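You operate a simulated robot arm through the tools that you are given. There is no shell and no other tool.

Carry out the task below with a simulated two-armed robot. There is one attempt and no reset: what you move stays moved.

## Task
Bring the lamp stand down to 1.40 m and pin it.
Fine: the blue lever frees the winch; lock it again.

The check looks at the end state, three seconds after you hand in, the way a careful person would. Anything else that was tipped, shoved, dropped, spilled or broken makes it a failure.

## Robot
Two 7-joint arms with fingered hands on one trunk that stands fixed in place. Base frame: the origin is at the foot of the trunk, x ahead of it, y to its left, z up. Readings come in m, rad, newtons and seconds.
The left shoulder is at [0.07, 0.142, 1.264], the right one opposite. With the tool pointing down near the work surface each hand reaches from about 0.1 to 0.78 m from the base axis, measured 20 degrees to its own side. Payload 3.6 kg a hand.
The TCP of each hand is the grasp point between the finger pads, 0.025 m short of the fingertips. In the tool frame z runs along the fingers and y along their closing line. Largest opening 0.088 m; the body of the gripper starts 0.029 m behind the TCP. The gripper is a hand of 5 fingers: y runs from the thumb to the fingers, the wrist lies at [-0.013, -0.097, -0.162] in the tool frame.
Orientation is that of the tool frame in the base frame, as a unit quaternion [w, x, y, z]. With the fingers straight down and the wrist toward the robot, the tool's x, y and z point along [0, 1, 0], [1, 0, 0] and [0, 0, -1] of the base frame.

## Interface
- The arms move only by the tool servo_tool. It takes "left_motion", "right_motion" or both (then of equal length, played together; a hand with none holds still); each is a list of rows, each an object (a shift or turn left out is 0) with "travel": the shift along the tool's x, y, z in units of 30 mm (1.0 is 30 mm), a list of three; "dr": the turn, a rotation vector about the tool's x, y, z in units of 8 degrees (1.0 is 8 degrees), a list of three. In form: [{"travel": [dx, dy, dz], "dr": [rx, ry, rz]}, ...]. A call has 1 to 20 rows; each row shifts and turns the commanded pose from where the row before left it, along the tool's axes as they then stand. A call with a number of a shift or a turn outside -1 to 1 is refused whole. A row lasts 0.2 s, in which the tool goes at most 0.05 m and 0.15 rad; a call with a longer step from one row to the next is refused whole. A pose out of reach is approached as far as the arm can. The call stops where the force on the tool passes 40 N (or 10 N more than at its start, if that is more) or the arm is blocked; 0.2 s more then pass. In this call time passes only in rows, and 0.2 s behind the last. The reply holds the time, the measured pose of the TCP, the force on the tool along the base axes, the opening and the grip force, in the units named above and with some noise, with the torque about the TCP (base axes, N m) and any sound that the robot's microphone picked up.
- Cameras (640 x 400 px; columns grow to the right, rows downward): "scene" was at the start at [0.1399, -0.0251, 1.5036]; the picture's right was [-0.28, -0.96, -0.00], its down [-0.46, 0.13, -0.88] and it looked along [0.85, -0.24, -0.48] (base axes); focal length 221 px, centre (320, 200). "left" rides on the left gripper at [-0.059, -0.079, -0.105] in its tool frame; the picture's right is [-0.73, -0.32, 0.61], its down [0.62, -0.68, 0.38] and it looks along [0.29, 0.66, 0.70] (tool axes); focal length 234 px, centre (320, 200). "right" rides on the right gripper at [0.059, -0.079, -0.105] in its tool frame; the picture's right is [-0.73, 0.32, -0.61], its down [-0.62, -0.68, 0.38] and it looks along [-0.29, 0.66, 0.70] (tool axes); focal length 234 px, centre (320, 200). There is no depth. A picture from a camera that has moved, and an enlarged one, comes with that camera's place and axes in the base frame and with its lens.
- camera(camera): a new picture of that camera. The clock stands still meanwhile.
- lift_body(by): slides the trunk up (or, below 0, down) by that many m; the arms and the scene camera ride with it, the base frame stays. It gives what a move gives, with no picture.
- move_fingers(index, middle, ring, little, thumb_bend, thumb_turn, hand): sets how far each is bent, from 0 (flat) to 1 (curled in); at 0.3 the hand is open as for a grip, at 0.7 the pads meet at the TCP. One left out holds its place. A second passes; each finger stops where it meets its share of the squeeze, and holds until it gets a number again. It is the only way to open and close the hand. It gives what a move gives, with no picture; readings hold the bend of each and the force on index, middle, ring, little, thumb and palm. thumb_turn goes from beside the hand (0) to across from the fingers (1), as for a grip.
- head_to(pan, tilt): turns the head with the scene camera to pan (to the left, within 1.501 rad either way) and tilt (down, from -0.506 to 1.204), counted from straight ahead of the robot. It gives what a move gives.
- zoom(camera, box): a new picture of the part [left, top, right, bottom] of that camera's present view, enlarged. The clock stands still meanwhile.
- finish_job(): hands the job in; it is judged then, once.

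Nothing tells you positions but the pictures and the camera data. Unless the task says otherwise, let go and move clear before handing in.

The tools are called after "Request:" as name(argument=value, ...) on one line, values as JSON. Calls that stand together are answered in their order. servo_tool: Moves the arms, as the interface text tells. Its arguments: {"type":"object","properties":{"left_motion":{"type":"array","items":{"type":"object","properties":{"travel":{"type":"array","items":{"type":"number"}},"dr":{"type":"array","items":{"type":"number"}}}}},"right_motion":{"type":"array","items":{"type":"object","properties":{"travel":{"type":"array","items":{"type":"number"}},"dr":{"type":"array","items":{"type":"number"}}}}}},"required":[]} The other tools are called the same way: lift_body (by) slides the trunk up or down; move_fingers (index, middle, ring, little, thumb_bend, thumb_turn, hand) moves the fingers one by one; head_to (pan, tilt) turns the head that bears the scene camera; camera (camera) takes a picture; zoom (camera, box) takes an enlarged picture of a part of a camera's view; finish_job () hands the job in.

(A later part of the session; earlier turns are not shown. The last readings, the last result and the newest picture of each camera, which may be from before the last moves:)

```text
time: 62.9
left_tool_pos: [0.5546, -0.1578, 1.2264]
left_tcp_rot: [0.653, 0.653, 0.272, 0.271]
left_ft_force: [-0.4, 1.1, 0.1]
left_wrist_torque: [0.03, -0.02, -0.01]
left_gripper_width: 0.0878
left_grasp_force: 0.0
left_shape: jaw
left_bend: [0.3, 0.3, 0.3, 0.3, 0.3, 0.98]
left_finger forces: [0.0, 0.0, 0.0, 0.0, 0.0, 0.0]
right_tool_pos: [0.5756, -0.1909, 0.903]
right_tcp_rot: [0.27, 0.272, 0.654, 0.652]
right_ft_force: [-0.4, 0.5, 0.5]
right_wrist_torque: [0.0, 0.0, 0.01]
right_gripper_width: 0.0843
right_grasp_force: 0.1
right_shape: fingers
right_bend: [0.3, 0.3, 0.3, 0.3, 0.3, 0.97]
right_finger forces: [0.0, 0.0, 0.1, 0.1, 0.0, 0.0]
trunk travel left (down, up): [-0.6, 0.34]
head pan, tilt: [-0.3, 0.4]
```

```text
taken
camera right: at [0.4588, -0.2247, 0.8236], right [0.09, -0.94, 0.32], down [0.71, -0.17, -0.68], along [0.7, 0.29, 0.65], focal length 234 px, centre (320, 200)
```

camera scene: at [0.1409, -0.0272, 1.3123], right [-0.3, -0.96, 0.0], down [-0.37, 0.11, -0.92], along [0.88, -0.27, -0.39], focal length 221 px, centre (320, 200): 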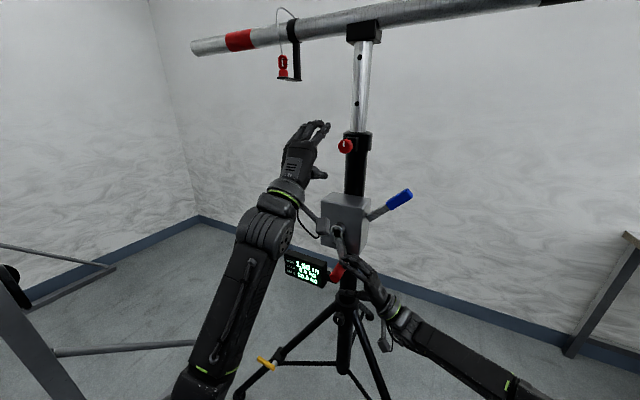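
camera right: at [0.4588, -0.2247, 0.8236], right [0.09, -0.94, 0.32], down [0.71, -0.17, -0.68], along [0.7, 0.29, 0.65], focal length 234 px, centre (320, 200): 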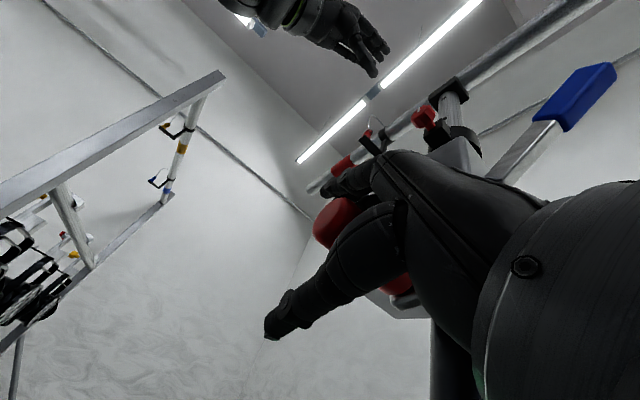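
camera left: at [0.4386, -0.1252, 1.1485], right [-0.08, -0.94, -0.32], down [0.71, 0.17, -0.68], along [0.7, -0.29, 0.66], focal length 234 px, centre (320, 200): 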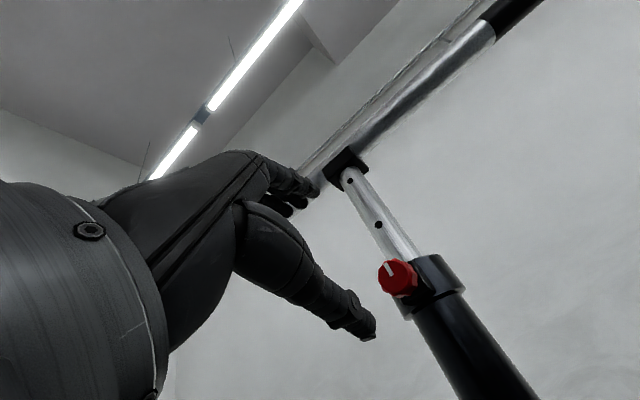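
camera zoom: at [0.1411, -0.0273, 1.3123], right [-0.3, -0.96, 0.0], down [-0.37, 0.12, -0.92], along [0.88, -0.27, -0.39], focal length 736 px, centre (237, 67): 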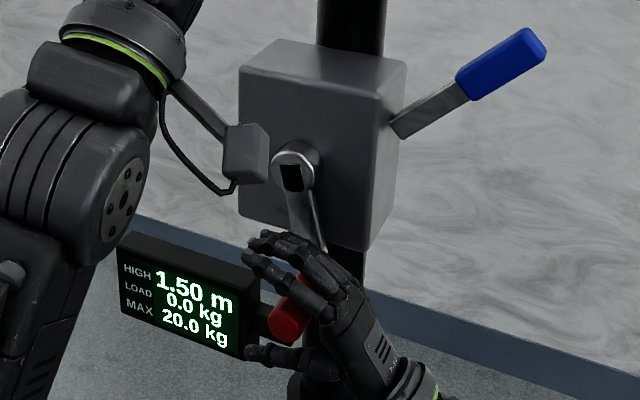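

Handle is at the palm. Closing strongly around it.

Request:
move_fingers(hand="right", index=0.8, middle=0.8, ring=0.8, little=0.8, thumb_bend=0.75)

Request:
zoom(camera="scene", box=[270, 180, 420, 300])

Request:
camera(camera="right")

```text
time: 63.9
left_tool_pos: [0.5534, -0.1566, 1.2286]
left_tcp_rot: [0.654, 0.652, 0.27, 0.271]
left_ft_force: [-0.6, 0.8, 0.1]
left_wrist_torque: [0.01, 0.01, -0.01]
left_gripper_width: 0.0879
left_grasp_force: 0.0
left_shape: jaw
left_bend: [0.3, 0.3, 0.3, 0.3, 0.3, 0.98]
left_finger forces: [0.0, 0.0, 0.0, 0.0, 0.0, 0.0]
right_tool_pos: [0.5758, -0.1908, 0.9038]
right_tcp_rot: [0.27, 0.271, 0.654, 0.652]
right_ft_force: [11.0, 4.4, 12.6]
right_wrist_torque: [-0.48, -0.15, 0.45]
right_gripper_width: 0.0002
right_grasp_force: 9.5
right_shape: fingers
right_bend: [0.78, 0.8, 0.8, 0.78, 0.71, 0.97]
right_finger forces: [0.1, 0.0, 1.7, 16.8, 0.7, 0.1]
trunk travel left (down, up): [-0.6, 0.34]
head pan, tilt: [-0.3, 0.4]
```

```text
3.33 times, centred on (345, 240) of scene
camera zoom: at [0.1414, -0.0254, 1.3125], right [-0.3, -0.96, 0.0], down [-0.37, 0.11, -0.92], along [0.88, -0.27, -0.39], focal length 736 px, centre (237, 67)
```

zoom: 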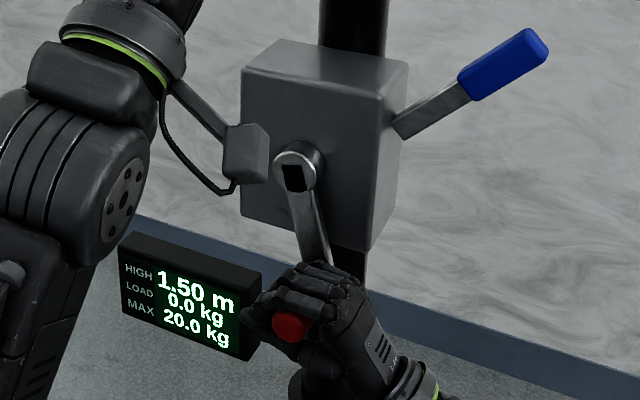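

```text
taken
camera right: at [0.4592, -0.2235, 0.8246], right [0.09, -0.94, 0.33], down [0.71, -0.17, -0.68], along [0.7, 0.29, 0.65], focal length 234 px, centre (320, 200)
```

right: 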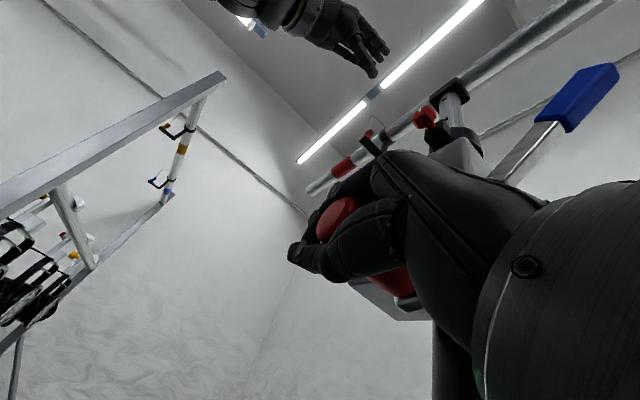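

Now a fully closed grip. Test counter-clockwise motion again with this grip, watching forces.

Request:
servo_tool(right_motion=[{"travel": [0, 0.05, -0.3]}, {"travel": [0, 0.1, -0.3]}, {"travel": [0, 0.1, -0.3]}])

Request:
zoom(camera="scene", box=[270, 180, 420, 300])

```text
time: 64.5
left_tool_pos: [0.5585, -0.1541, 1.2247]
left_tcp_rot: [0.655, 0.652, 0.273, 0.268]
left_ft_force: [0.1, 0.3, 0.3]
left_wrist_torque: [0.03, -0.01, -0.02]
left_gripper_width: 0.088
left_grasp_force: 0.1
left_shape: jaw
left_bend: [0.3, 0.3, 0.3, 0.3, 0.3, 0.98]
left_finger forces: [0.1, 0.0, 0.0, 0.1, 0.1, 0.1]
right_tool_pos: [0.5668, -0.1975, 0.9064]
right_tcp_rot: [0.269, 0.271, 0.656, 0.651]
right_ft_force: [32.9, 27.7, 8.3]
right_wrist_torque: [-0.31, -0.22, 0.81]
right_gripper_width: 0.0001
right_grasp_force: 23.9
right_shape: fingers
right_bend: [0.79, 0.79, 0.77, 0.75, 0.7, 0.97]
right_finger forces: [4.6, 6.0, 12.2, 16.2, 8.6, 0.1]
trunk travel left (down, up): [-0.6, 0.34]
head pan, tilt: [-0.3, 0.4]
stopped in row 3 (right hand): the force on the tool passed its limit at 44 N (the readings are from after the stop); the commanded pose is now the measured one
```

```text
3.33 times, centred on (345, 240) of scene
camera zoom: at [0.147, -0.0207, 1.3117], right [-0.29, -0.96, 0.01], down [-0.38, 0.11, -0.92], along [0.88, -0.27, -0.39], focal length 736 px, centre (237, 67)
```

zoom: 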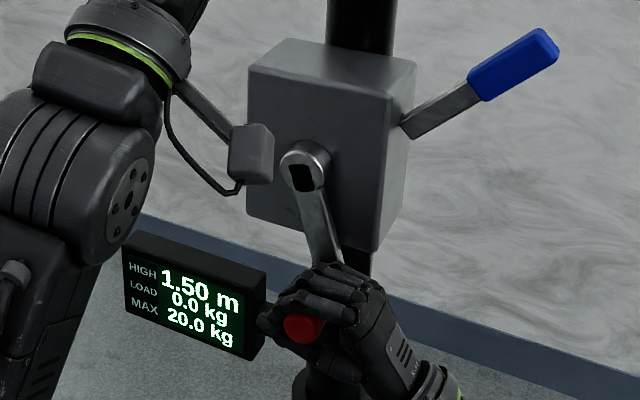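

Both directions stop within about ±20°, so the winch is geared to the mast and only the pin holds it. I'll return the crank to its neutral spot to unload the pin.

Request:
servo_tool(right_motion=[{"travel": [0, -0.05, 0.3]}, {"travel": [0, -0.05, 0.3]}, {"travel": [0, 0, 0.2]}])

Request:
zoom(camera="scene", box=[270, 180, 420, 300])

```text
time: 65.3
left_tool_pos: [0.5544, -0.1586, 1.2268]
left_tcp_rot: [0.654, 0.653, 0.27, 0.271]
left_ft_force: [0.2, -0.4, -0.3]
left_wrist_torque: [0.03, 0.02, 0.02]
left_gripper_width: 0.0877
left_grasp_force: 0.1
left_shape: jaw
left_bend: [0.3, 0.3, 0.3, 0.3, 0.3, 0.98]
left_finger forces: [0.0, 0.0, 0.1, 0.0, 0.0, 0.1]
right_tool_pos: [0.5803, -0.1847, 0.9032]
right_tcp_rot: [0.269, 0.272, 0.655, 0.651]
right_ft_force: [2.6, -1.1, 3.4]
right_wrist_torque: [-0.18, -0.01, 0.09]
right_gripper_width: 0.0
right_grasp_force: 1.7
right_shape: fingers
right_bend: [0.79, 0.8, 0.8, 0.77, 0.7, 0.97]
right_finger forces: [0.0, 0.0, 0.0, 3.8, 0.0, 0.1]
trunk travel left (down, up): [-0.6, 0.34]
head pan, tilt: [-0.3, 0.4]
```

```text
3.33 times, centred on (345, 240) of scene
camera zoom: at [0.1405, -0.0278, 1.3123], right [-0.3, -0.95, 0.0], down [-0.37, 0.12, -0.92], along [0.88, -0.27, -0.39], focal length 736 px, centre (237, 67)
```

zoom: 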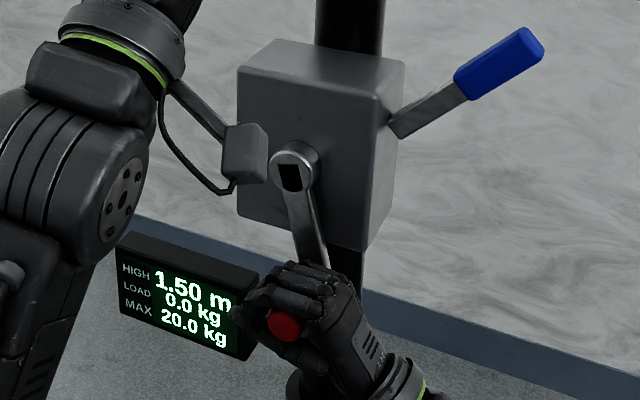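

Request:
servo_tool(right_motion=[{"travel": [0, 0, 0.3]}, {"travel": [0, 0, 0.3]}])

Request:
zoom(camera="scene", box=[270, 180, 420, 300])

```text
time: 65.9
left_tool_pos: [0.5512, -0.1614, 1.228]
left_tcp_rot: [0.653, 0.653, 0.269, 0.271]
left_ft_force: [-0.3, 0.2, 0.4]
left_wrist_torque: [-0.01, 0.02, 0.03]
left_gripper_width: 0.0879
left_grasp_force: 0.1
left_shape: jaw
left_bend: [0.3, 0.3, 0.3, 0.3, 0.3, 0.98]
left_finger forces: [0.0, 0.0, 0.0, 0.0, 0.0, 0.0]
right_tool_pos: [0.592, -0.1752, 0.9024]
right_tcp_rot: [0.27, 0.271, 0.655, 0.652]
right_ft_force: [-6.2, -5.2, 2.2]
right_wrist_torque: [-0.26, -0.11, -0.19]
right_gripper_width: 0.0001
right_grasp_force: 5.7
right_shape: fingers
right_bend: [0.79, 0.8, 0.8, 0.77, 0.7, 0.97]
right_finger forces: [0.0, 0.0, 0.1, 4.6, 4.6, 2.1]
trunk travel left (down, up): [-0.6, 0.34]
head pan, tilt: [-0.3, 0.4]
```

```text
3.33 times, centred on (345, 240) of scene
camera zoom: at [0.1386, -0.029, 1.3125], right [-0.3, -0.95, 0.0], down [-0.37, 0.12, -0.92], along [0.88, -0.27, -0.39], focal length 736 px, centre (237, 67)
```

zoom: 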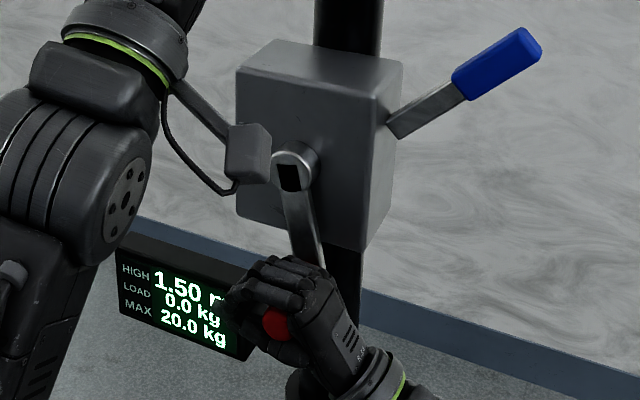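

The palm now holds the crank lightly in the raising direction. Bringing the left hand onto the knob.

Request:
servo_tool(left_motion=[{"travel": [0.03, -0.03, 0.8]}, {"travel": [0.03, -0.03, 0.8]}, {"travel": [0.03, -0.03, 0.8]}, {"travel": [0.03, -0.03, 0.8]}, {"travel": [0, 0, 0.5]}])

Request:
camera(camera="left")

Request:
zoom(camera="scene", box=[270, 80, 420, 200])

```text
time: 67.1
left_tool_pos: [0.635, -0.2366, 1.2248]
left_tcp_rot: [0.653, 0.653, 0.27, 0.271]
left_ft_force: [-0.7, 0.0, -0.9]
left_wrist_torque: [-0.02, 0.0, -0.04]
left_gripper_width: 0.0881
left_grasp_force: 0.1
left_shape: jaw
left_bend: [0.3, 0.3, 0.3, 0.3, 0.3, 0.98]
left_finger forces: [0.0, 0.1, 0.1, 0.0, 0.0, 0.0]
left hand out of reach, approached as far as the arm can: row 4
right_tool_pos: [0.5934, -0.1726, 0.9039]
right_tcp_rot: [0.27, 0.272, 0.655, 0.652]
right_ft_force: [-4.7, -2.3, -1.0]
right_wrist_torque: [-0.07, -0.17, -0.11]
right_gripper_width: 0.0
right_grasp_force: 5.0
right_shape: fingers
right_bend: [0.79, 0.8, 0.8, 0.77, 0.7, 0.97]
right_finger forces: [0.0, 0.1, 0.0, 3.4, 6.0, 0.9]
trunk travel left (down, up): [-0.6, 0.34]
head pan, tilt: [-0.3, 0.4]
```

```text
taken
camera left: at [0.519, -0.2027, 1.1455], right [-0.08, -0.94, -0.32], down [0.71, 0.17, -0.68], along [0.7, -0.29, 0.66], focal length 234 px, centre (320, 200)
```

left: 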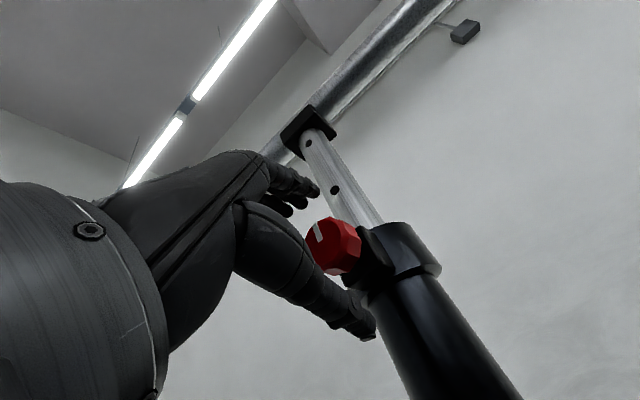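

```text
3.33 times, centred on (345, 140) of scene
camera zoom: at [0.1403, -0.028, 1.3124], right [-0.3, -0.96, 0.0], down [-0.37, 0.12, -0.92], along [0.88, -0.27, -0.39], focal length 736 px, centre (237, 400)
```

zoom: 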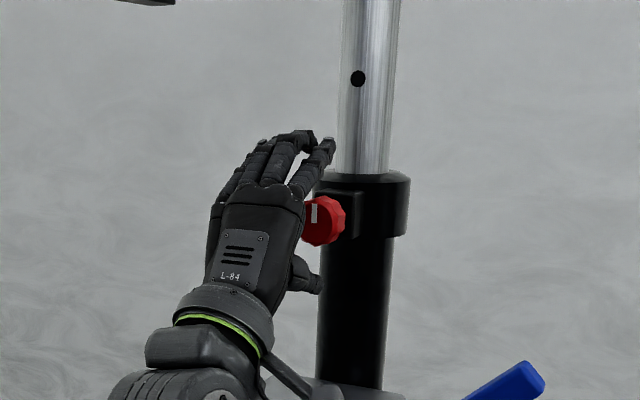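

Nearly there; the pads cover the knob by ~18 mm. I'll try to go a touch deeper, then close on it.

Request:
servo_tool(left_motion=[{"travel": [0.05, -0.1, 0.2]}, {"travel": [0, 0, 0.1]}])

Request:
move_fingers(hand="left", index=0.75, middle=0.75, ring=0.75, little=0.75, thumb_bend=0.75)

Request:
camera(camera="left")

Request:
zoom(camera="scene", box=[270, 80, 420, 200])

```text
time: 67.7
left_tool_pos: [0.6421, -0.241, 1.2212]
left_tcp_rot: [0.653, 0.653, 0.27, 0.271]
left_ft_force: [-0.3, 0.3, -0.3]
left_wrist_torque: [0.01, 0.0, -0.02]
left_gripper_width: 0.0879
left_grasp_force: 0.0
left_shape: jaw
left_bend: [0.3, 0.3, 0.3, 0.3, 0.3, 0.98]
left_finger forces: [0.0, 0.0, 0.0, 0.0, 0.0, 0.1]
right_tool_pos: [0.5925, -0.174, 0.9029]
right_tcp_rot: [0.269, 0.272, 0.655, 0.652]
right_ft_force: [-4.2, -2.5, -1.5]
right_wrist_torque: [-0.05, -0.19, -0.12]
right_gripper_width: 0.0
right_grasp_force: 5.1
right_shape: fingers
right_bend: [0.79, 0.8, 0.8, 0.77, 0.7, 0.97]
right_finger forces: [0.0, 0.1, 0.0, 3.3, 6.1, 0.9]
trunk travel left (down, up): [-0.6, 0.34]
head pan, tilt: [-0.3, 0.4]
```

```text
time: 68.7
left_tool_pos: [0.6407, -0.2412, 1.2234]
left_tcp_rot: [0.654, 0.653, 0.269, 0.271]
left_ft_force: [2.3, 1.0, 5.9]
left_wrist_torque: [-0.03, -0.1, 0.04]
left_gripper_width: 0.0252
left_grasp_force: 12.4
left_shape: fingers
left_bend: [0.58, 0.63, 0.75, 0.75, 0.6, 0.97]
left_finger forces: [8.4, 7.0, 0.0, 0.1, 9.9, 0.1]
right_tool_pos: [0.5933, -0.1738, 0.9035]
right_tcp_rot: [0.269, 0.271, 0.655, 0.652]
right_ft_force: [-3.5, -3.7, -2.9]
right_wrist_torque: [-0.02, -0.26, -0.04]
right_gripper_width: 0.0
right_grasp_force: 5.6
right_shape: fingers
right_bend: [0.79, 0.8, 0.8, 0.77, 0.7, 0.97]
right_finger forces: [0.0, 0.0, 0.1, 2.8, 7.3, 0.9]
trunk travel left (down, up): [-0.6, 0.34]
head pan, tilt: [-0.3, 0.4]
```

```text
taken
camera left: at [0.5259, -0.2073, 1.1433], right [-0.08, -0.94, -0.32], down [0.71, 0.17, -0.68], along [0.7, -0.29, 0.66], focal length 234 px, centre (320, 200)
```

left: 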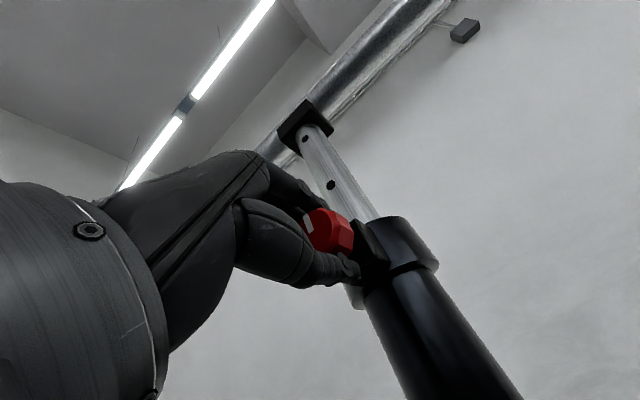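

```text
3.33 times, centred on (345, 140) of scene
camera zoom: at [0.1401, -0.0275, 1.3125], right [-0.3, -0.96, 0.0], down [-0.37, 0.12, -0.92], along [0.88, -0.27, -0.39], focal length 736 px, centre (237, 400)
```

zoom: 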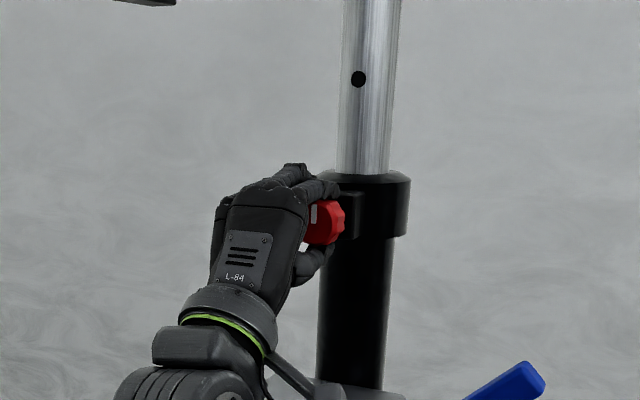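

Gripped by index, middle and thumb. Squeezing harder, then pulling outward gently.

Request:
move_fingers(hand="left", index=0.95, middle=0.95, thumb_bend=0.95)

Request:
servo_tool(left_motion=[{"travel": [0, 0, -0.15]}, {"travel": [0, 0, -0.15]}, {"travel": [0, 0, -0.15]}])

Request:
camera(camera="left")

Request:
zoom(camera="scene", box=[270, 80, 420, 200])

```text
time: 69.7
left_tool_pos: [0.6433, -0.2426, 1.2199]
left_tcp_rot: [0.653, 0.654, 0.27, 0.27]
left_ft_force: [1.4, 0.5, -7.6]
left_wrist_torque: [0.22, 0.0, -0.05]
left_gripper_width: 0.0218
left_grasp_force: 16.3
left_shape: fingers
left_bend: [0.56, 0.63, 0.75, 0.75, 0.63, 0.96]
left_finger forces: [6.9, 7.0, 0.1, 0.1, 19.3, 0.0]
right_tool_pos: [0.5925, -0.1739, 0.9031]
right_tcp_rot: [0.269, 0.271, 0.655, 0.652]
right_ft_force: [-5.6, -0.7, -0.2]
right_wrist_torque: [-0.18, -0.16, -0.19]
right_gripper_width: 0.0
right_grasp_force: 5.5
right_shape: fingers
right_bend: [0.79, 0.8, 0.8, 0.77, 0.7, 0.97]
right_finger forces: [0.0, 0.1, 0.0, 4.4, 4.9, 1.4]
trunk travel left (down, up): [-0.6, 0.34]
head pan, tilt: [-0.3, 0.4]
```

```text
time: 70.5
left_tool_pos: [0.6337, -0.2317, 1.2209]
left_tcp_rot: [0.654, 0.653, 0.269, 0.271]
left_ft_force: [3.7, 2.4, -5.8]
left_wrist_torque: [0.15, 0.01, 0.01]
left_gripper_width: 0.0216
left_grasp_force: 16.5
left_shape: fingers
left_bend: [0.56, 0.63, 0.75, 0.75, 0.63, 0.96]
left_finger forces: [7.1, 7.5, 0.0, 0.1, 18.4, 0.0]
right_tool_pos: [0.5933, -0.1733, 0.9018]
right_tcp_rot: [0.27, 0.273, 0.655, 0.651]
right_ft_force: [-4.9, -0.4, 0.7]
right_wrist_torque: [-0.21, -0.17, -0.19]
right_gripper_width: 0.0
right_grasp_force: 5.4
right_shape: fingers
right_bend: [0.79, 0.8, 0.8, 0.77, 0.7, 0.97]
right_finger forces: [0.1, 0.1, 0.1, 4.6, 4.9, 1.4]
trunk travel left (down, up): [-0.6, 0.34]
head pan, tilt: [-0.3, 0.4]
```

```text
taken
camera left: at [0.5173, -0.1981, 1.1418], right [-0.08, -0.94, -0.32], down [0.71, 0.17, -0.68], along [0.7, -0.29, 0.66], focal length 234 px, centre (320, 200)
```

left: 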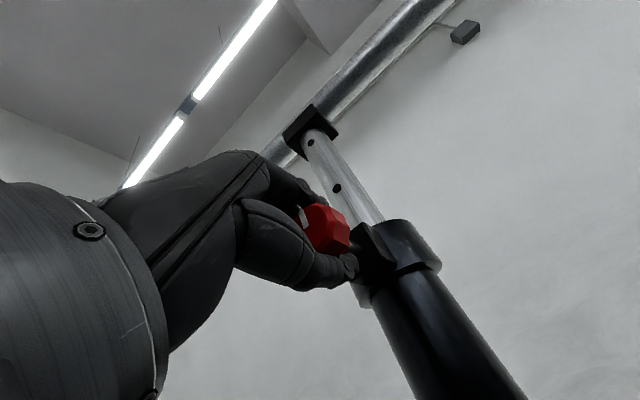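

```text
3.33 times, centred on (345, 140) of scene
camera zoom: at [0.1415, -0.0273, 1.3123], right [-0.3, -0.96, 0.0], down [-0.37, 0.12, -0.92], along [0.88, -0.27, -0.39], focal length 736 px, centre (237, 400)
```

zoom: 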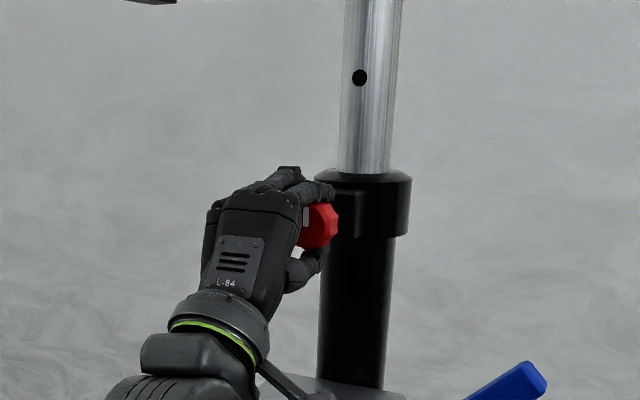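

The knob is coming out with the hand (about 1 cm, little force). Pulling a bit further until it stops.

Request:
servo_tool(left_motion=[{"travel": [0, 0, -0.15]}, {"travel": [0, 0, -0.15]}, {"travel": [0, 0, -0.15]}])

Request:
camera(camera="left")

Request:
zoom(camera="scene", box=[270, 80, 420, 200])

Request:
zoom(camera="scene", box=[270, 180, 420, 300])

```text
time: 71.3
left_tool_pos: [0.6225, -0.2215, 1.2208]
left_tcp_rot: [0.653, 0.653, 0.271, 0.271]
left_ft_force: [1.6, 1.0, -8.4]
left_wrist_torque: [0.14, -0.01, 0.03]
left_gripper_width: 0.0216
left_grasp_force: 16.6
left_shape: fingers
left_bend: [0.56, 0.63, 0.75, 0.75, 0.63, 0.96]
left_finger forces: [6.7, 6.8, 0.0, 0.0, 19.4, 0.1]
right_tool_pos: [0.593, -0.1732, 0.9034]
right_tcp_rot: [0.27, 0.272, 0.655, 0.651]
right_ft_force: [-3.8, 0.0, 2.3]
right_wrist_torque: [-0.24, -0.11, -0.21]
right_gripper_width: 0.0
right_grasp_force: 5.3
right_shape: fingers
right_bend: [0.79, 0.8, 0.8, 0.77, 0.7, 0.97]
right_finger forces: [0.0, 0.0, 0.1, 5.0, 4.4, 1.1]
trunk travel left (down, up): [-0.6, 0.34]
head pan, tilt: [-0.3, 0.4]
```

```text
taken
camera left: at [0.508, -0.1886, 1.1423], right [-0.09, -0.94, -0.32], down [0.71, 0.17, -0.68], along [0.7, -0.29, 0.66], focal length 234 px, centre (320, 200)
```

left: 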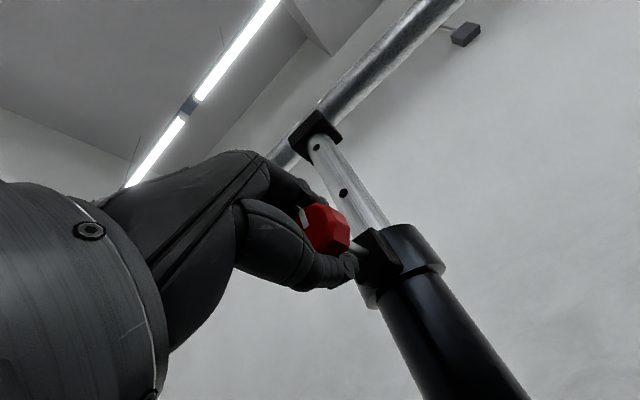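

```text
3.33 times, centred on (345, 140) of scene
camera zoom: at [0.1415, -0.0275, 1.3122], right [-0.3, -0.96, 0.0], down [-0.37, 0.12, -0.92], along [0.88, -0.27, -0.39], focal length 736 px, centre (237, 400)
```

zoom: 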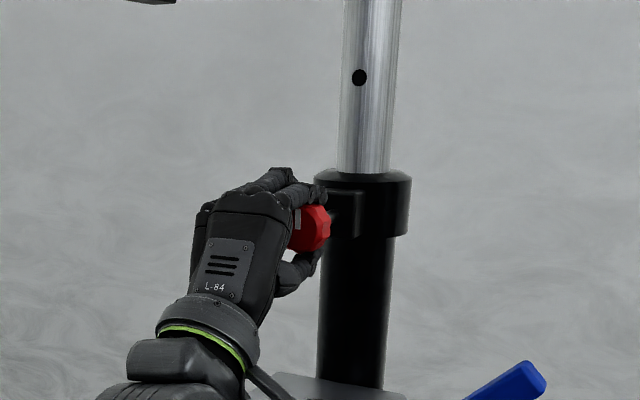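

```text
3.33 times, centred on (345, 240) of scene
camera zoom: at [0.1415, -0.0275, 1.3122], right [-0.3, -0.96, 0.0], down [-0.37, 0.12, -0.92], along [0.88, -0.27, -0.39], focal length 736 px, centre (237, 67)
```

zoom: 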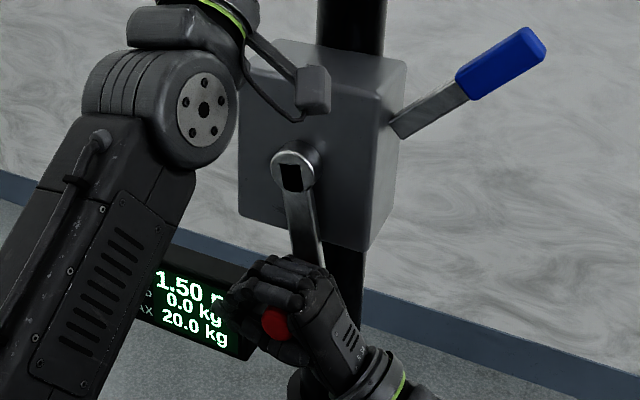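

It slides out freely with no spring force. I'll continue to its outer stop.

Request:
servo_tool(left_motion=[{"travel": [0, 0, -0.15]}, {"travel": [0, 0, -0.15]}, {"travel": [0, 0, -0.15]}])

Request:
camera(camera="left")

Request:
zoom(camera="scene", box=[270, 80, 420, 200])

```text
time: 72.1
left_tool_pos: [0.618, -0.2173, 1.2182]
left_tcp_rot: [0.651, 0.655, 0.271, 0.27]
left_ft_force: [26.8, -17.4, 2.6]
left_wrist_torque: [0.11, 0.17, 0.13]
left_gripper_width: 0.0241
left_grasp_force: 21.3
left_shape: fingers
left_bend: [0.53, 0.61, 0.75, 0.75, 0.63, 0.96]
left_finger forces: [11.5, 15.5, 0.0, 0.1, 15.2, 0.0]
right_tool_pos: [0.5952, -0.176, 0.9018]
right_tcp_rot: [0.269, 0.271, 0.654, 0.653]
right_ft_force: [-10.4, 5.3, 12.2]
right_wrist_torque: [-0.83, -0.12, -0.5]
right_gripper_width: 0.0
right_grasp_force: 8.0
right_shape: fingers
right_bend: [0.79, 0.8, 0.8, 0.77, 0.7, 0.97]
right_finger forces: [0.1, 0.0, 0.1, 13.0, 1.3, 1.9]
trunk travel left (down, up): [-0.6, 0.34]
head pan, tilt: [-0.3, 0.4]
```

```text
taken
camera left: at [0.5019, -0.1824, 1.1399], right [-0.09, -0.94, -0.33], down [0.71, 0.17, -0.68], along [0.7, -0.29, 0.65], focal length 234 px, centre (320, 200)
```

left: 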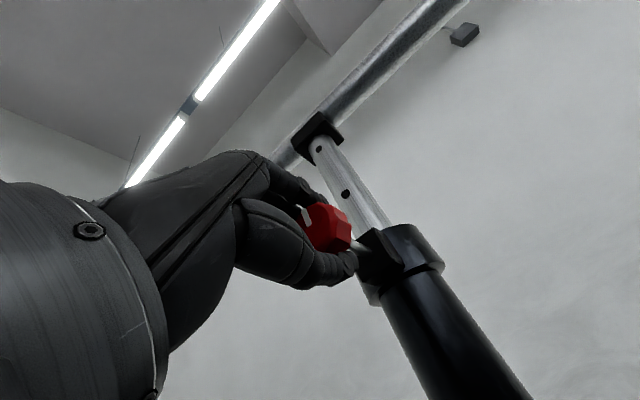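

```text
3.33 times, centred on (345, 140) of scene
camera zoom: at [0.145, -0.0312, 1.3121], right [-0.3, -0.96, 0.0], down [-0.37, 0.12, -0.92], along [0.88, -0.27, -0.39], focal length 736 px, centre (237, 400)
```

zoom: 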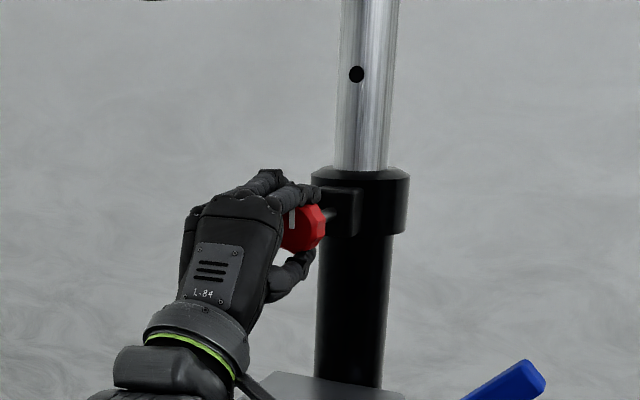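

That's the outer stop (pin ~28 mm out). I'll ease off the tension slightly and check the display and crank.

Request:
servo_tool(left_motion=[{"travel": [0, 0, 0.2]}])

Request:
camera(camera="scene")

Request:
zoom(camera="scene", box=[270, 180, 420, 300])

```text
time: 72.5
left_tool_pos: [0.6197, -0.2184, 1.2188]
left_tcp_rot: [0.653, 0.654, 0.27, 0.27]
left_ft_force: [12.5, -7.2, -4.6]
left_wrist_torque: [0.16, 0.04, 0.05]
left_gripper_width: 0.0229
left_grasp_force: 19.5
left_shape: fingers
left_bend: [0.54, 0.62, 0.75, 0.75, 0.63, 0.96]
left_finger forces: [8.5, 10.2, 0.1, 0.0, 20.0, 0.0]
right_tool_pos: [0.595, -0.175, 0.9025]
right_tcp_rot: [0.269, 0.273, 0.655, 0.652]
right_ft_force: [-2.7, 0.2, 12.1]
right_wrist_torque: [-0.71, -0.12, -0.16]
right_gripper_width: 0.0
right_grasp_force: 7.4
right_shape: fingers
right_bend: [0.79, 0.8, 0.8, 0.77, 0.7, 0.97]
right_finger forces: [0.0, 0.1, 0.1, 12.2, 1.2, 1.3]
trunk travel left (down, up): [-0.6, 0.34]
head pan, tilt: [-0.3, 0.4]
```

```text
taken
camera scene: at [0.1431, -0.0293, 1.3119], right [-0.3, -0.96, 0.0], down [-0.37, 0.12, -0.92], along [0.88, -0.27, -0.39], focal length 221 px, centre (320, 200)
```

scene: 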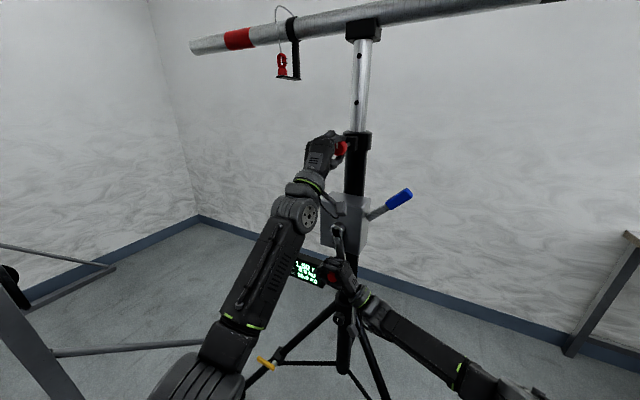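

```text
3.33 times, centred on (345, 240) of scene
camera zoom: at [0.1431, -0.0293, 1.3119], right [-0.3, -0.96, 0.0], down [-0.37, 0.12, -0.92], along [0.88, -0.27, -0.39], focal length 736 px, centre (237, 67)
```

zoom: 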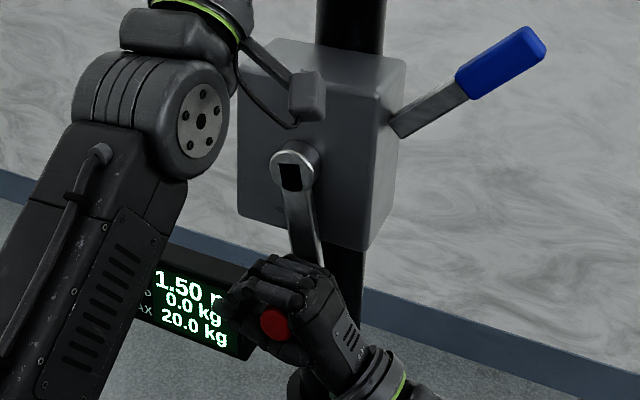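

Very little load on the crank. Now a small lowering turn (counter-clockwise) while the left hand keeps the pin out.

Request:
servo_tool(right_motion=[{"travel": [0, 0.02, -0.3]}, {"travel": [0, 0.08, -0.3]}, {"travel": [0, 0.12, -0.3]}, {"travel": [0, 0.15, -0.3]}])

Request:
camera(camera="scene")

Request:
zoom(camera="scene", box=[270, 180, 420, 300])

```text
time: 73.5
left_tool_pos: [0.621, -0.2183, 1.2195]
left_tcp_rot: [0.654, 0.654, 0.27, 0.27]
left_ft_force: [7.2, -5.6, -3.6]
left_wrist_torque: [0.13, -0.04, 0.01]
left_gripper_width: 0.0228
left_grasp_force: 18.1
left_shape: fingers
left_bend: [0.54, 0.62, 0.75, 0.75, 0.63, 0.96]
left_finger forces: [8.8, 8.7, 0.0, 0.0, 18.8, 0.0]
right_tool_pos: [0.5706, -0.2008, 0.9123]
right_tcp_rot: [0.268, 0.273, 0.655, 0.652]
right_ft_force: [-0.3, 0.3, -4.1]
right_wrist_torque: [0.03, -0.1, -0.04]
right_gripper_width: 0.0
right_grasp_force: 2.2
right_shape: fingers
right_bend: [0.79, 0.8, 0.8, 0.77, 0.7, 0.97]
right_finger forces: [0.1, 0.0, 0.1, 0.6, 4.7, 0.0]
trunk travel left (down, up): [-0.6, 0.34]
head pan, tilt: [-0.3, 0.4]
```

```text
taken
camera scene: at [0.1442, -0.0294, 1.3118], right [-0.3, -0.96, 0.0], down [-0.37, 0.12, -0.92], along [0.88, -0.27, -0.39], focal length 221 px, centre (320, 200)
```

scene: 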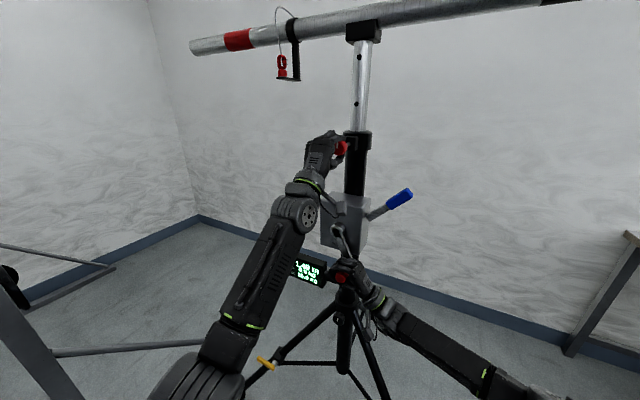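

```text
3.33 times, centred on (345, 240) of scene
camera zoom: at [0.1442, -0.0294, 1.3118], right [-0.3, -0.96, 0.0], down [-0.37, 0.12, -0.92], along [0.88, -0.27, -0.39], focal length 736 px, centre (237, 67)
```

zoom: 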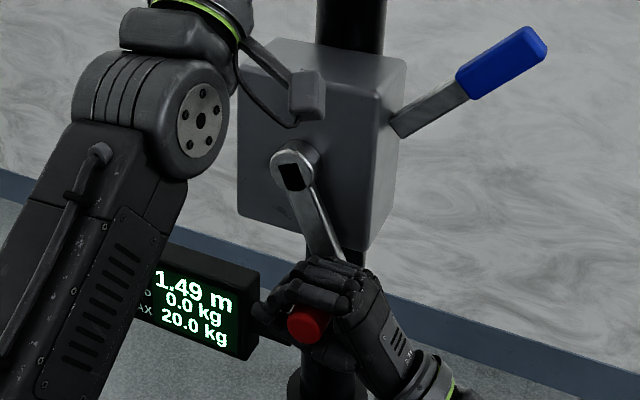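

HIGH dropped to 1.49 m — the mast lowers smoothly with counter-clockwise turning and no dangerous load. I continue along the circle to about 45°, pin still held out.

Request:
servo_tool(right_motion=[{"travel": [0, 0.169, -0.293]}, {"travel": [0, 0.199, -0.274]}, {"travel": [0, 0.226, -0.252]}])

Request:
zoom(camera="scene", box=[270, 180, 420, 300])

Request:
zoom(camera="scene", box=[270, 40, 420, 160])

```text
time: 74.3
left_tool_pos: [0.6207, -0.2189, 1.2199]
left_tcp_rot: [0.652, 0.655, 0.271, 0.27]
left_ft_force: [7.7, -4.2, -3.1]
left_wrist_torque: [0.12, -0.01, 0.0]
left_gripper_width: 0.0228
left_grasp_force: 18.0
left_shape: fingers
left_bend: [0.54, 0.62, 0.75, 0.75, 0.63, 0.96]
left_finger forces: [8.7, 8.8, 0.1, 0.0, 18.3, 0.1]
right_tool_pos: [0.5526, -0.2172, 0.9315]
right_tcp_rot: [0.268, 0.273, 0.655, 0.652]
right_ft_force: [0.8, -0.8, -3.5]
right_wrist_torque: [0.05, -0.08, 0.04]
right_gripper_width: 0.0
right_grasp_force: 2.1
right_shape: fingers
right_bend: [0.79, 0.8, 0.8, 0.77, 0.7, 0.97]
right_finger forces: [0.0, 0.0, 0.0, 0.1, 3.5, 0.0]
trunk travel left (down, up): [-0.6, 0.34]
head pan, tilt: [-0.3, 0.4]
```

```text
3.33 times, centred on (345, 240) of scene
camera zoom: at [0.1442, -0.0296, 1.3119], right [-0.3, -0.96, 0.0], down [-0.37, 0.12, -0.92], along [0.88, -0.27, -0.39], focal length 736 px, centre (237, 67)
```

zoom: 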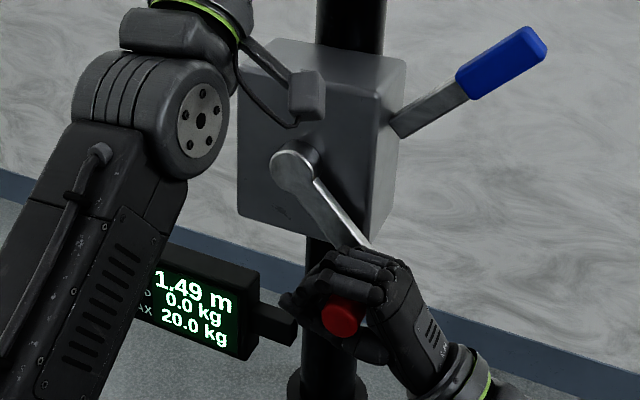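

```text
3.33 times, centred on (345, 100) of scene
camera zoom: at [0.1442, -0.0296, 1.3119], right [-0.3, -0.96, 0.0], down [-0.37, 0.12, -0.92], along [0.88, -0.27, -0.39], focal length 736 px, centre (237, 533)
```

zoom: 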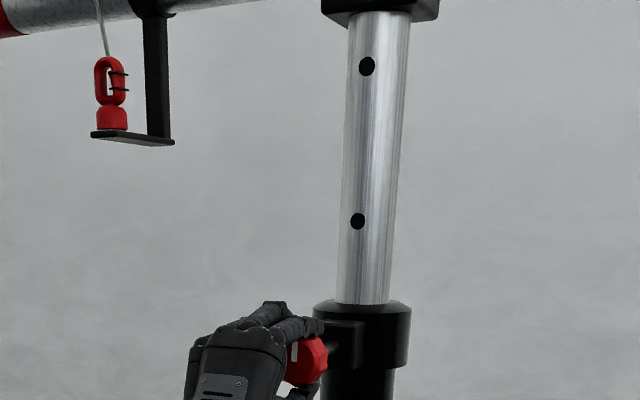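

About 9.5 mm down per the hole marks. I'll turn some more so the pin is well past its old hole before letting go of the knob.

Request:
servo_tool(right_motion=[{"travel": [0, 0.252, -0.226]}, {"travel": [0, 0.274, -0.199]}, {"travel": [0, 0.293, -0.169]}, {"travel": [0, 0.309, -0.138]}])

Request:
zoom(camera="scene", box=[270, 180, 420, 300])

Request:
zoom(camera="scene", box=[270, 40, 420, 160])

```text
time: 75.3
left_tool_pos: [0.6208, -0.2176, 1.2205]
left_tcp_rot: [0.653, 0.654, 0.27, 0.27]
left_ft_force: [7.2, -5.4, -2.8]
left_wrist_torque: [0.1, -0.03, 0.02]
left_gripper_width: 0.0228
left_grasp_force: 18.6
left_shape: fingers
left_bend: [0.54, 0.62, 0.75, 0.75, 0.63, 0.96]
left_finger forces: [9.0, 9.0, 0.0, 0.1, 18.4, 0.1]
right_tool_pos: [0.5361, -0.2335, 0.9658]
right_tcp_rot: [0.268, 0.272, 0.655, 0.652]
right_ft_force: [-0.4, -2.0, -2.1]
right_wrist_torque: [0.04, -0.08, 0.08]
right_gripper_width: 0.0
right_grasp_force: 1.4
right_shape: fingers
right_bend: [0.79, 0.8, 0.8, 0.77, 0.7, 0.97]
right_finger forces: [0.0, 0.0, 0.0, 0.0, 2.8, 0.1]
trunk travel left (down, up): [-0.6, 0.34]
head pan, tilt: [-0.3, 0.4]
```

```text
3.33 times, centred on (345, 240) of scene
camera zoom: at [0.1442, -0.0296, 1.3119], right [-0.3, -0.96, 0.0], down [-0.37, 0.12, -0.92], along [0.88, -0.27, -0.39], focal length 736 px, centre (237, 67)
```

zoom: 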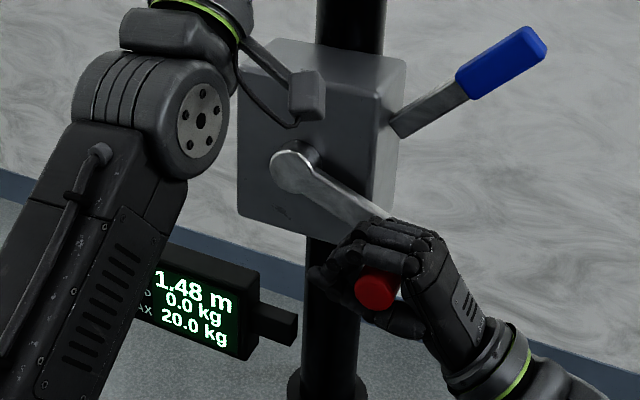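

```text
3.33 times, centred on (345, 100) of scene
camera zoom: at [0.1442, -0.0296, 1.3119], right [-0.3, -0.96, 0.0], down [-0.37, 0.12, -0.92], along [0.88, -0.27, -0.39], focal length 736 px, centre (237, 533)
```

zoom: 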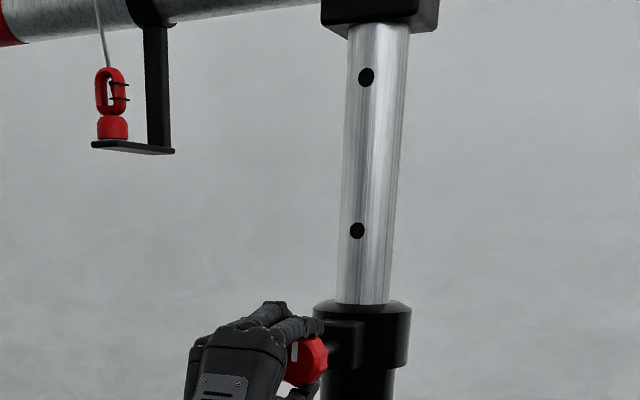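

1.48 m now; the old hole is well past. I'll let the knob go back gently and release it with the left hand.

Request:
servo_tool(left_motion=[{"travel": [0, 0, 0.15]}, {"travel": [0, 0, 0.15]}])

Request:
move_fingers(hand="left", index=0.3, middle=0.3, ring=0.3, little=0.3, thumb_bend=0.3)

Request:
camera(camera="left")

Request:
zoom(camera="scene", box=[270, 80, 420, 200])

```text
time: 75.9
left_tool_pos: [0.6263, -0.2228, 1.2209]
left_tcp_rot: [0.654, 0.654, 0.269, 0.27]
left_ft_force: [1.0, 1.6, -5.8]
left_wrist_torque: [0.17, 0.03, -0.01]
left_gripper_width: 0.0216
left_grasp_force: 16.5
left_shape: fingers
left_bend: [0.55, 0.63, 0.75, 0.75, 0.63, 0.96]
left_finger forces: [8.1, 7.7, 0.0, 0.1, 18.0, 0.0]
right_tool_pos: [0.5346, -0.2327, 0.9667]
right_tcp_rot: [0.27, 0.272, 0.654, 0.652]
right_ft_force: [0.3, -1.8, -0.5]
right_wrist_torque: [0.0, -0.01, 0.05]
right_gripper_width: 0.0
right_grasp_force: 0.5
right_shape: fingers
right_bend: [0.79, 0.8, 0.8, 0.77, 0.7, 0.97]
right_finger forces: [0.1, 0.0, 0.0, 0.5, 0.9, 0.0]
trunk travel left (down, up): [-0.6, 0.34]
head pan, tilt: [-0.3, 0.4]
```

```text
time: 76.9
left_tool_pos: [0.6236, -0.2233, 1.2213]
left_tcp_rot: [0.654, 0.653, 0.27, 0.27]
left_ft_force: [0.5, -0.4, 0.1]
left_wrist_torque: [0.02, 0.0, 0.04]
left_gripper_width: 0.0845
left_grasp_force: 0.2
left_shape: fingers
left_bend: [0.3, 0.3, 0.3, 0.3, 0.3, 0.97]
left_finger forces: [0.0, 0.1, 0.1, 0.0, 0.0, 0.0]
right_tool_pos: [0.5336, -0.2321, 0.9675]
right_tcp_rot: [0.27, 0.271, 0.655, 0.652]
right_ft_force: [-0.2, -0.4, 2.2]
right_wrist_torque: [-0.11, -0.03, -0.01]
right_gripper_width: 0.0
right_grasp_force: 0.8
right_shape: fingers
right_bend: [0.79, 0.8, 0.8, 0.77, 0.7, 0.97]
right_finger forces: [0.0, 0.0, 0.1, 2.4, 0.1, 0.0]
trunk travel left (down, up): [-0.6, 0.34]
head pan, tilt: [-0.3, 0.4]
```

```text
taken
camera left: at [0.5079, -0.1891, 1.1419], right [-0.08, -0.94, -0.32], down [0.71, 0.17, -0.68], along [0.7, -0.29, 0.66], focal length 234 px, centre (320, 200)
```

left: 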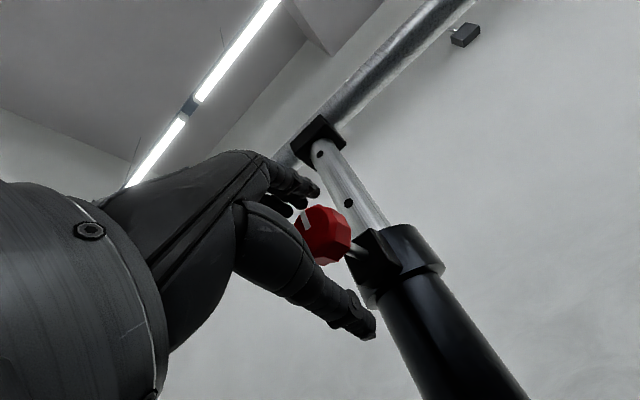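

```text
3.33 times, centred on (345, 140) of scene
camera zoom: at [0.1406, -0.0274, 1.3124], right [-0.3, -0.96, 0.0], down [-0.37, 0.12, -0.92], along [0.88, -0.27, -0.39], focal length 736 px, centre (237, 400)
```

zoom: 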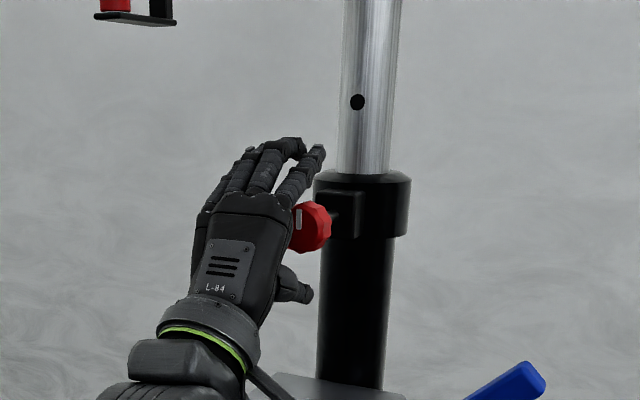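

The knob stays out by itself, resting against the tube. Withdrawing the left hand straight back and to the left, clear of the crank's sweep.

Request:
servo_tool(left_motion=[{"travel": [0, 0, -0.9]}, {"travel": [0, 0, -0.9]}, {"travel": [0, 0, -0.9]}, {"travel": [0, 0, -0.9]}, {"travel": [0.7, 0, -0.7]}, {"travel": [0.8, 0, -0.6]}, {"travel": [0.9, 0, -0.5]}, {"travel": [0.9, 0, -0.5]}, {"travel": [0.9, 0, -0.5]}, {"travel": [0.9, 0, -0.5]}])

Request:
camera(camera="scene")

Request:
camera(camera="right")

```text
time: 79.1
left_tool_pos: [0.5861, 0.0336, 1.2224]
left_tcp_rot: [0.654, 0.653, 0.271, 0.271]
left_ft_force: [-0.4, 0.3, -0.5]
left_wrist_torque: [0.02, 0.0, -0.02]
left_gripper_width: 0.0846
left_grasp_force: 0.1
left_shape: fingers
left_bend: [0.3, 0.3, 0.3, 0.3, 0.3, 0.97]
left_finger forces: [0.1, 0.1, 0.0, 0.1, 0.0, 0.0]
right_tool_pos: [0.5336, -0.2311, 0.9674]
right_tcp_rot: [0.269, 0.271, 0.656, 0.651]
right_ft_force: [1.0, -0.2, 3.1]
right_wrist_torque: [-0.16, -0.06, 0.0]
right_gripper_width: 0.0
right_grasp_force: 1.3
right_shape: fingers
right_bend: [0.79, 0.8, 0.8, 0.77, 0.7, 0.97]
right_finger forces: [0.0, 0.1, 0.1, 3.3, 0.1, 0.1]
trunk travel left (down, up): [-0.6, 0.34]
head pan, tilt: [-0.3, 0.4]
```

```text
taken
camera scene: at [0.1406, -0.0261, 1.3124], right [-0.3, -0.96, 0.0], down [-0.37, 0.11, -0.92], along [0.88, -0.27, -0.39], focal length 221 px, centre (320, 200)
```

scene: 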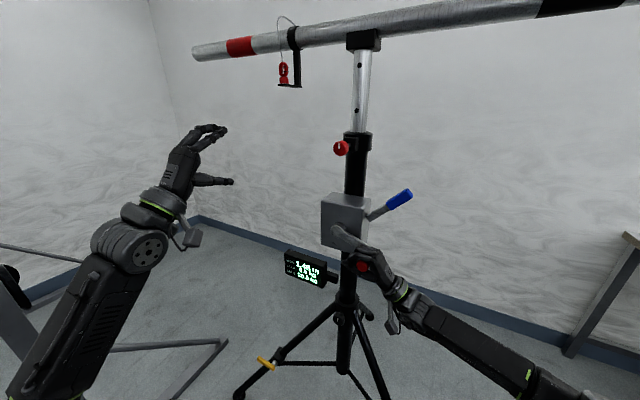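

```text
taken
camera right: at [0.4176, -0.2643, 0.8882], right [0.09, -0.94, 0.33], down [0.71, -0.17, -0.68], along [0.7, 0.29, 0.65], focal length 234 px, centre (320, 200)
```

right: 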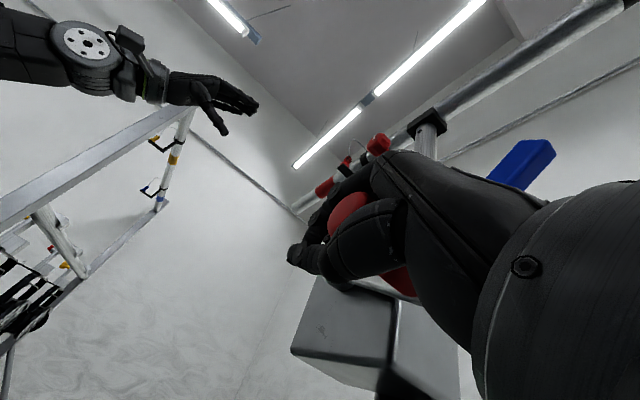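

Clear view of display and knob. Continuing to crank counter-clockwise through the 3 o'clock position.

Request:
servo_tool(right_motion=[{"travel": [0, 0.431, -0.132]}, {"travel": [0, 0.446, -0.07]}, {"travel": [0, 0.451, -0.008]}, {"travel": [0, 0.448, 0.055]}])

Request:
zoom(camera="scene", box=[270, 180, 420, 300])

```text
time: 80.1
left_tool_pos: [0.5865, 0.031, 1.2225]
left_tcp_rot: [0.654, 0.653, 0.269, 0.271]
left_ft_force: [-0.2, 0.0, -0.4]
left_wrist_torque: [0.0, -0.01, 0.0]
left_gripper_width: 0.0846
left_grasp_force: 0.1
left_shape: fingers
left_bend: [0.3, 0.3, 0.3, 0.3, 0.3, 0.97]
left_finger forces: [0.1, 0.0, 0.0, 0.0, 0.1, 0.0]
right_tool_pos: [0.5318, -0.2344, 1.0205]
right_tcp_rot: [0.268, 0.271, 0.655, 0.652]
right_ft_force: [-1.8, 1.4, -1.7]
right_wrist_torque: [0.07, -0.03, -0.03]
right_gripper_width: 0.0002
right_grasp_force: 1.2
right_shape: fingers
right_bend: [0.79, 0.8, 0.8, 0.77, 0.7, 0.97]
right_finger forces: [0.0, 0.1, 0.1, 0.1, 2.6, 0.0]
trunk travel left (down, up): [-0.6, 0.34]
head pan, tilt: [-0.3, 0.4]
```

```text
3.33 times, centred on (345, 240) of scene
camera zoom: at [0.1408, -0.0273, 1.3123], right [-0.3, -0.96, 0.0], down [-0.37, 0.12, -0.92], along [0.88, -0.27, -0.39], focal length 736 px, centre (237, 67)
```

zoom: 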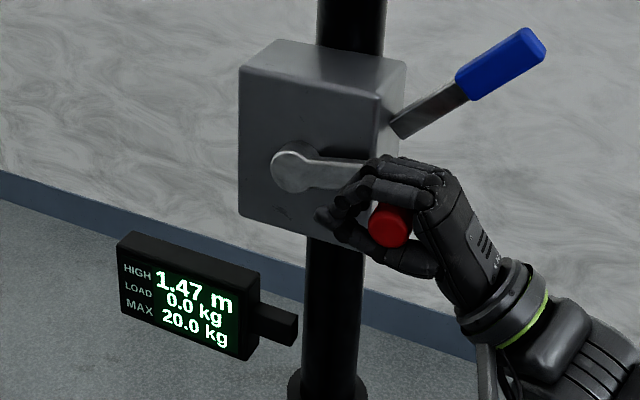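

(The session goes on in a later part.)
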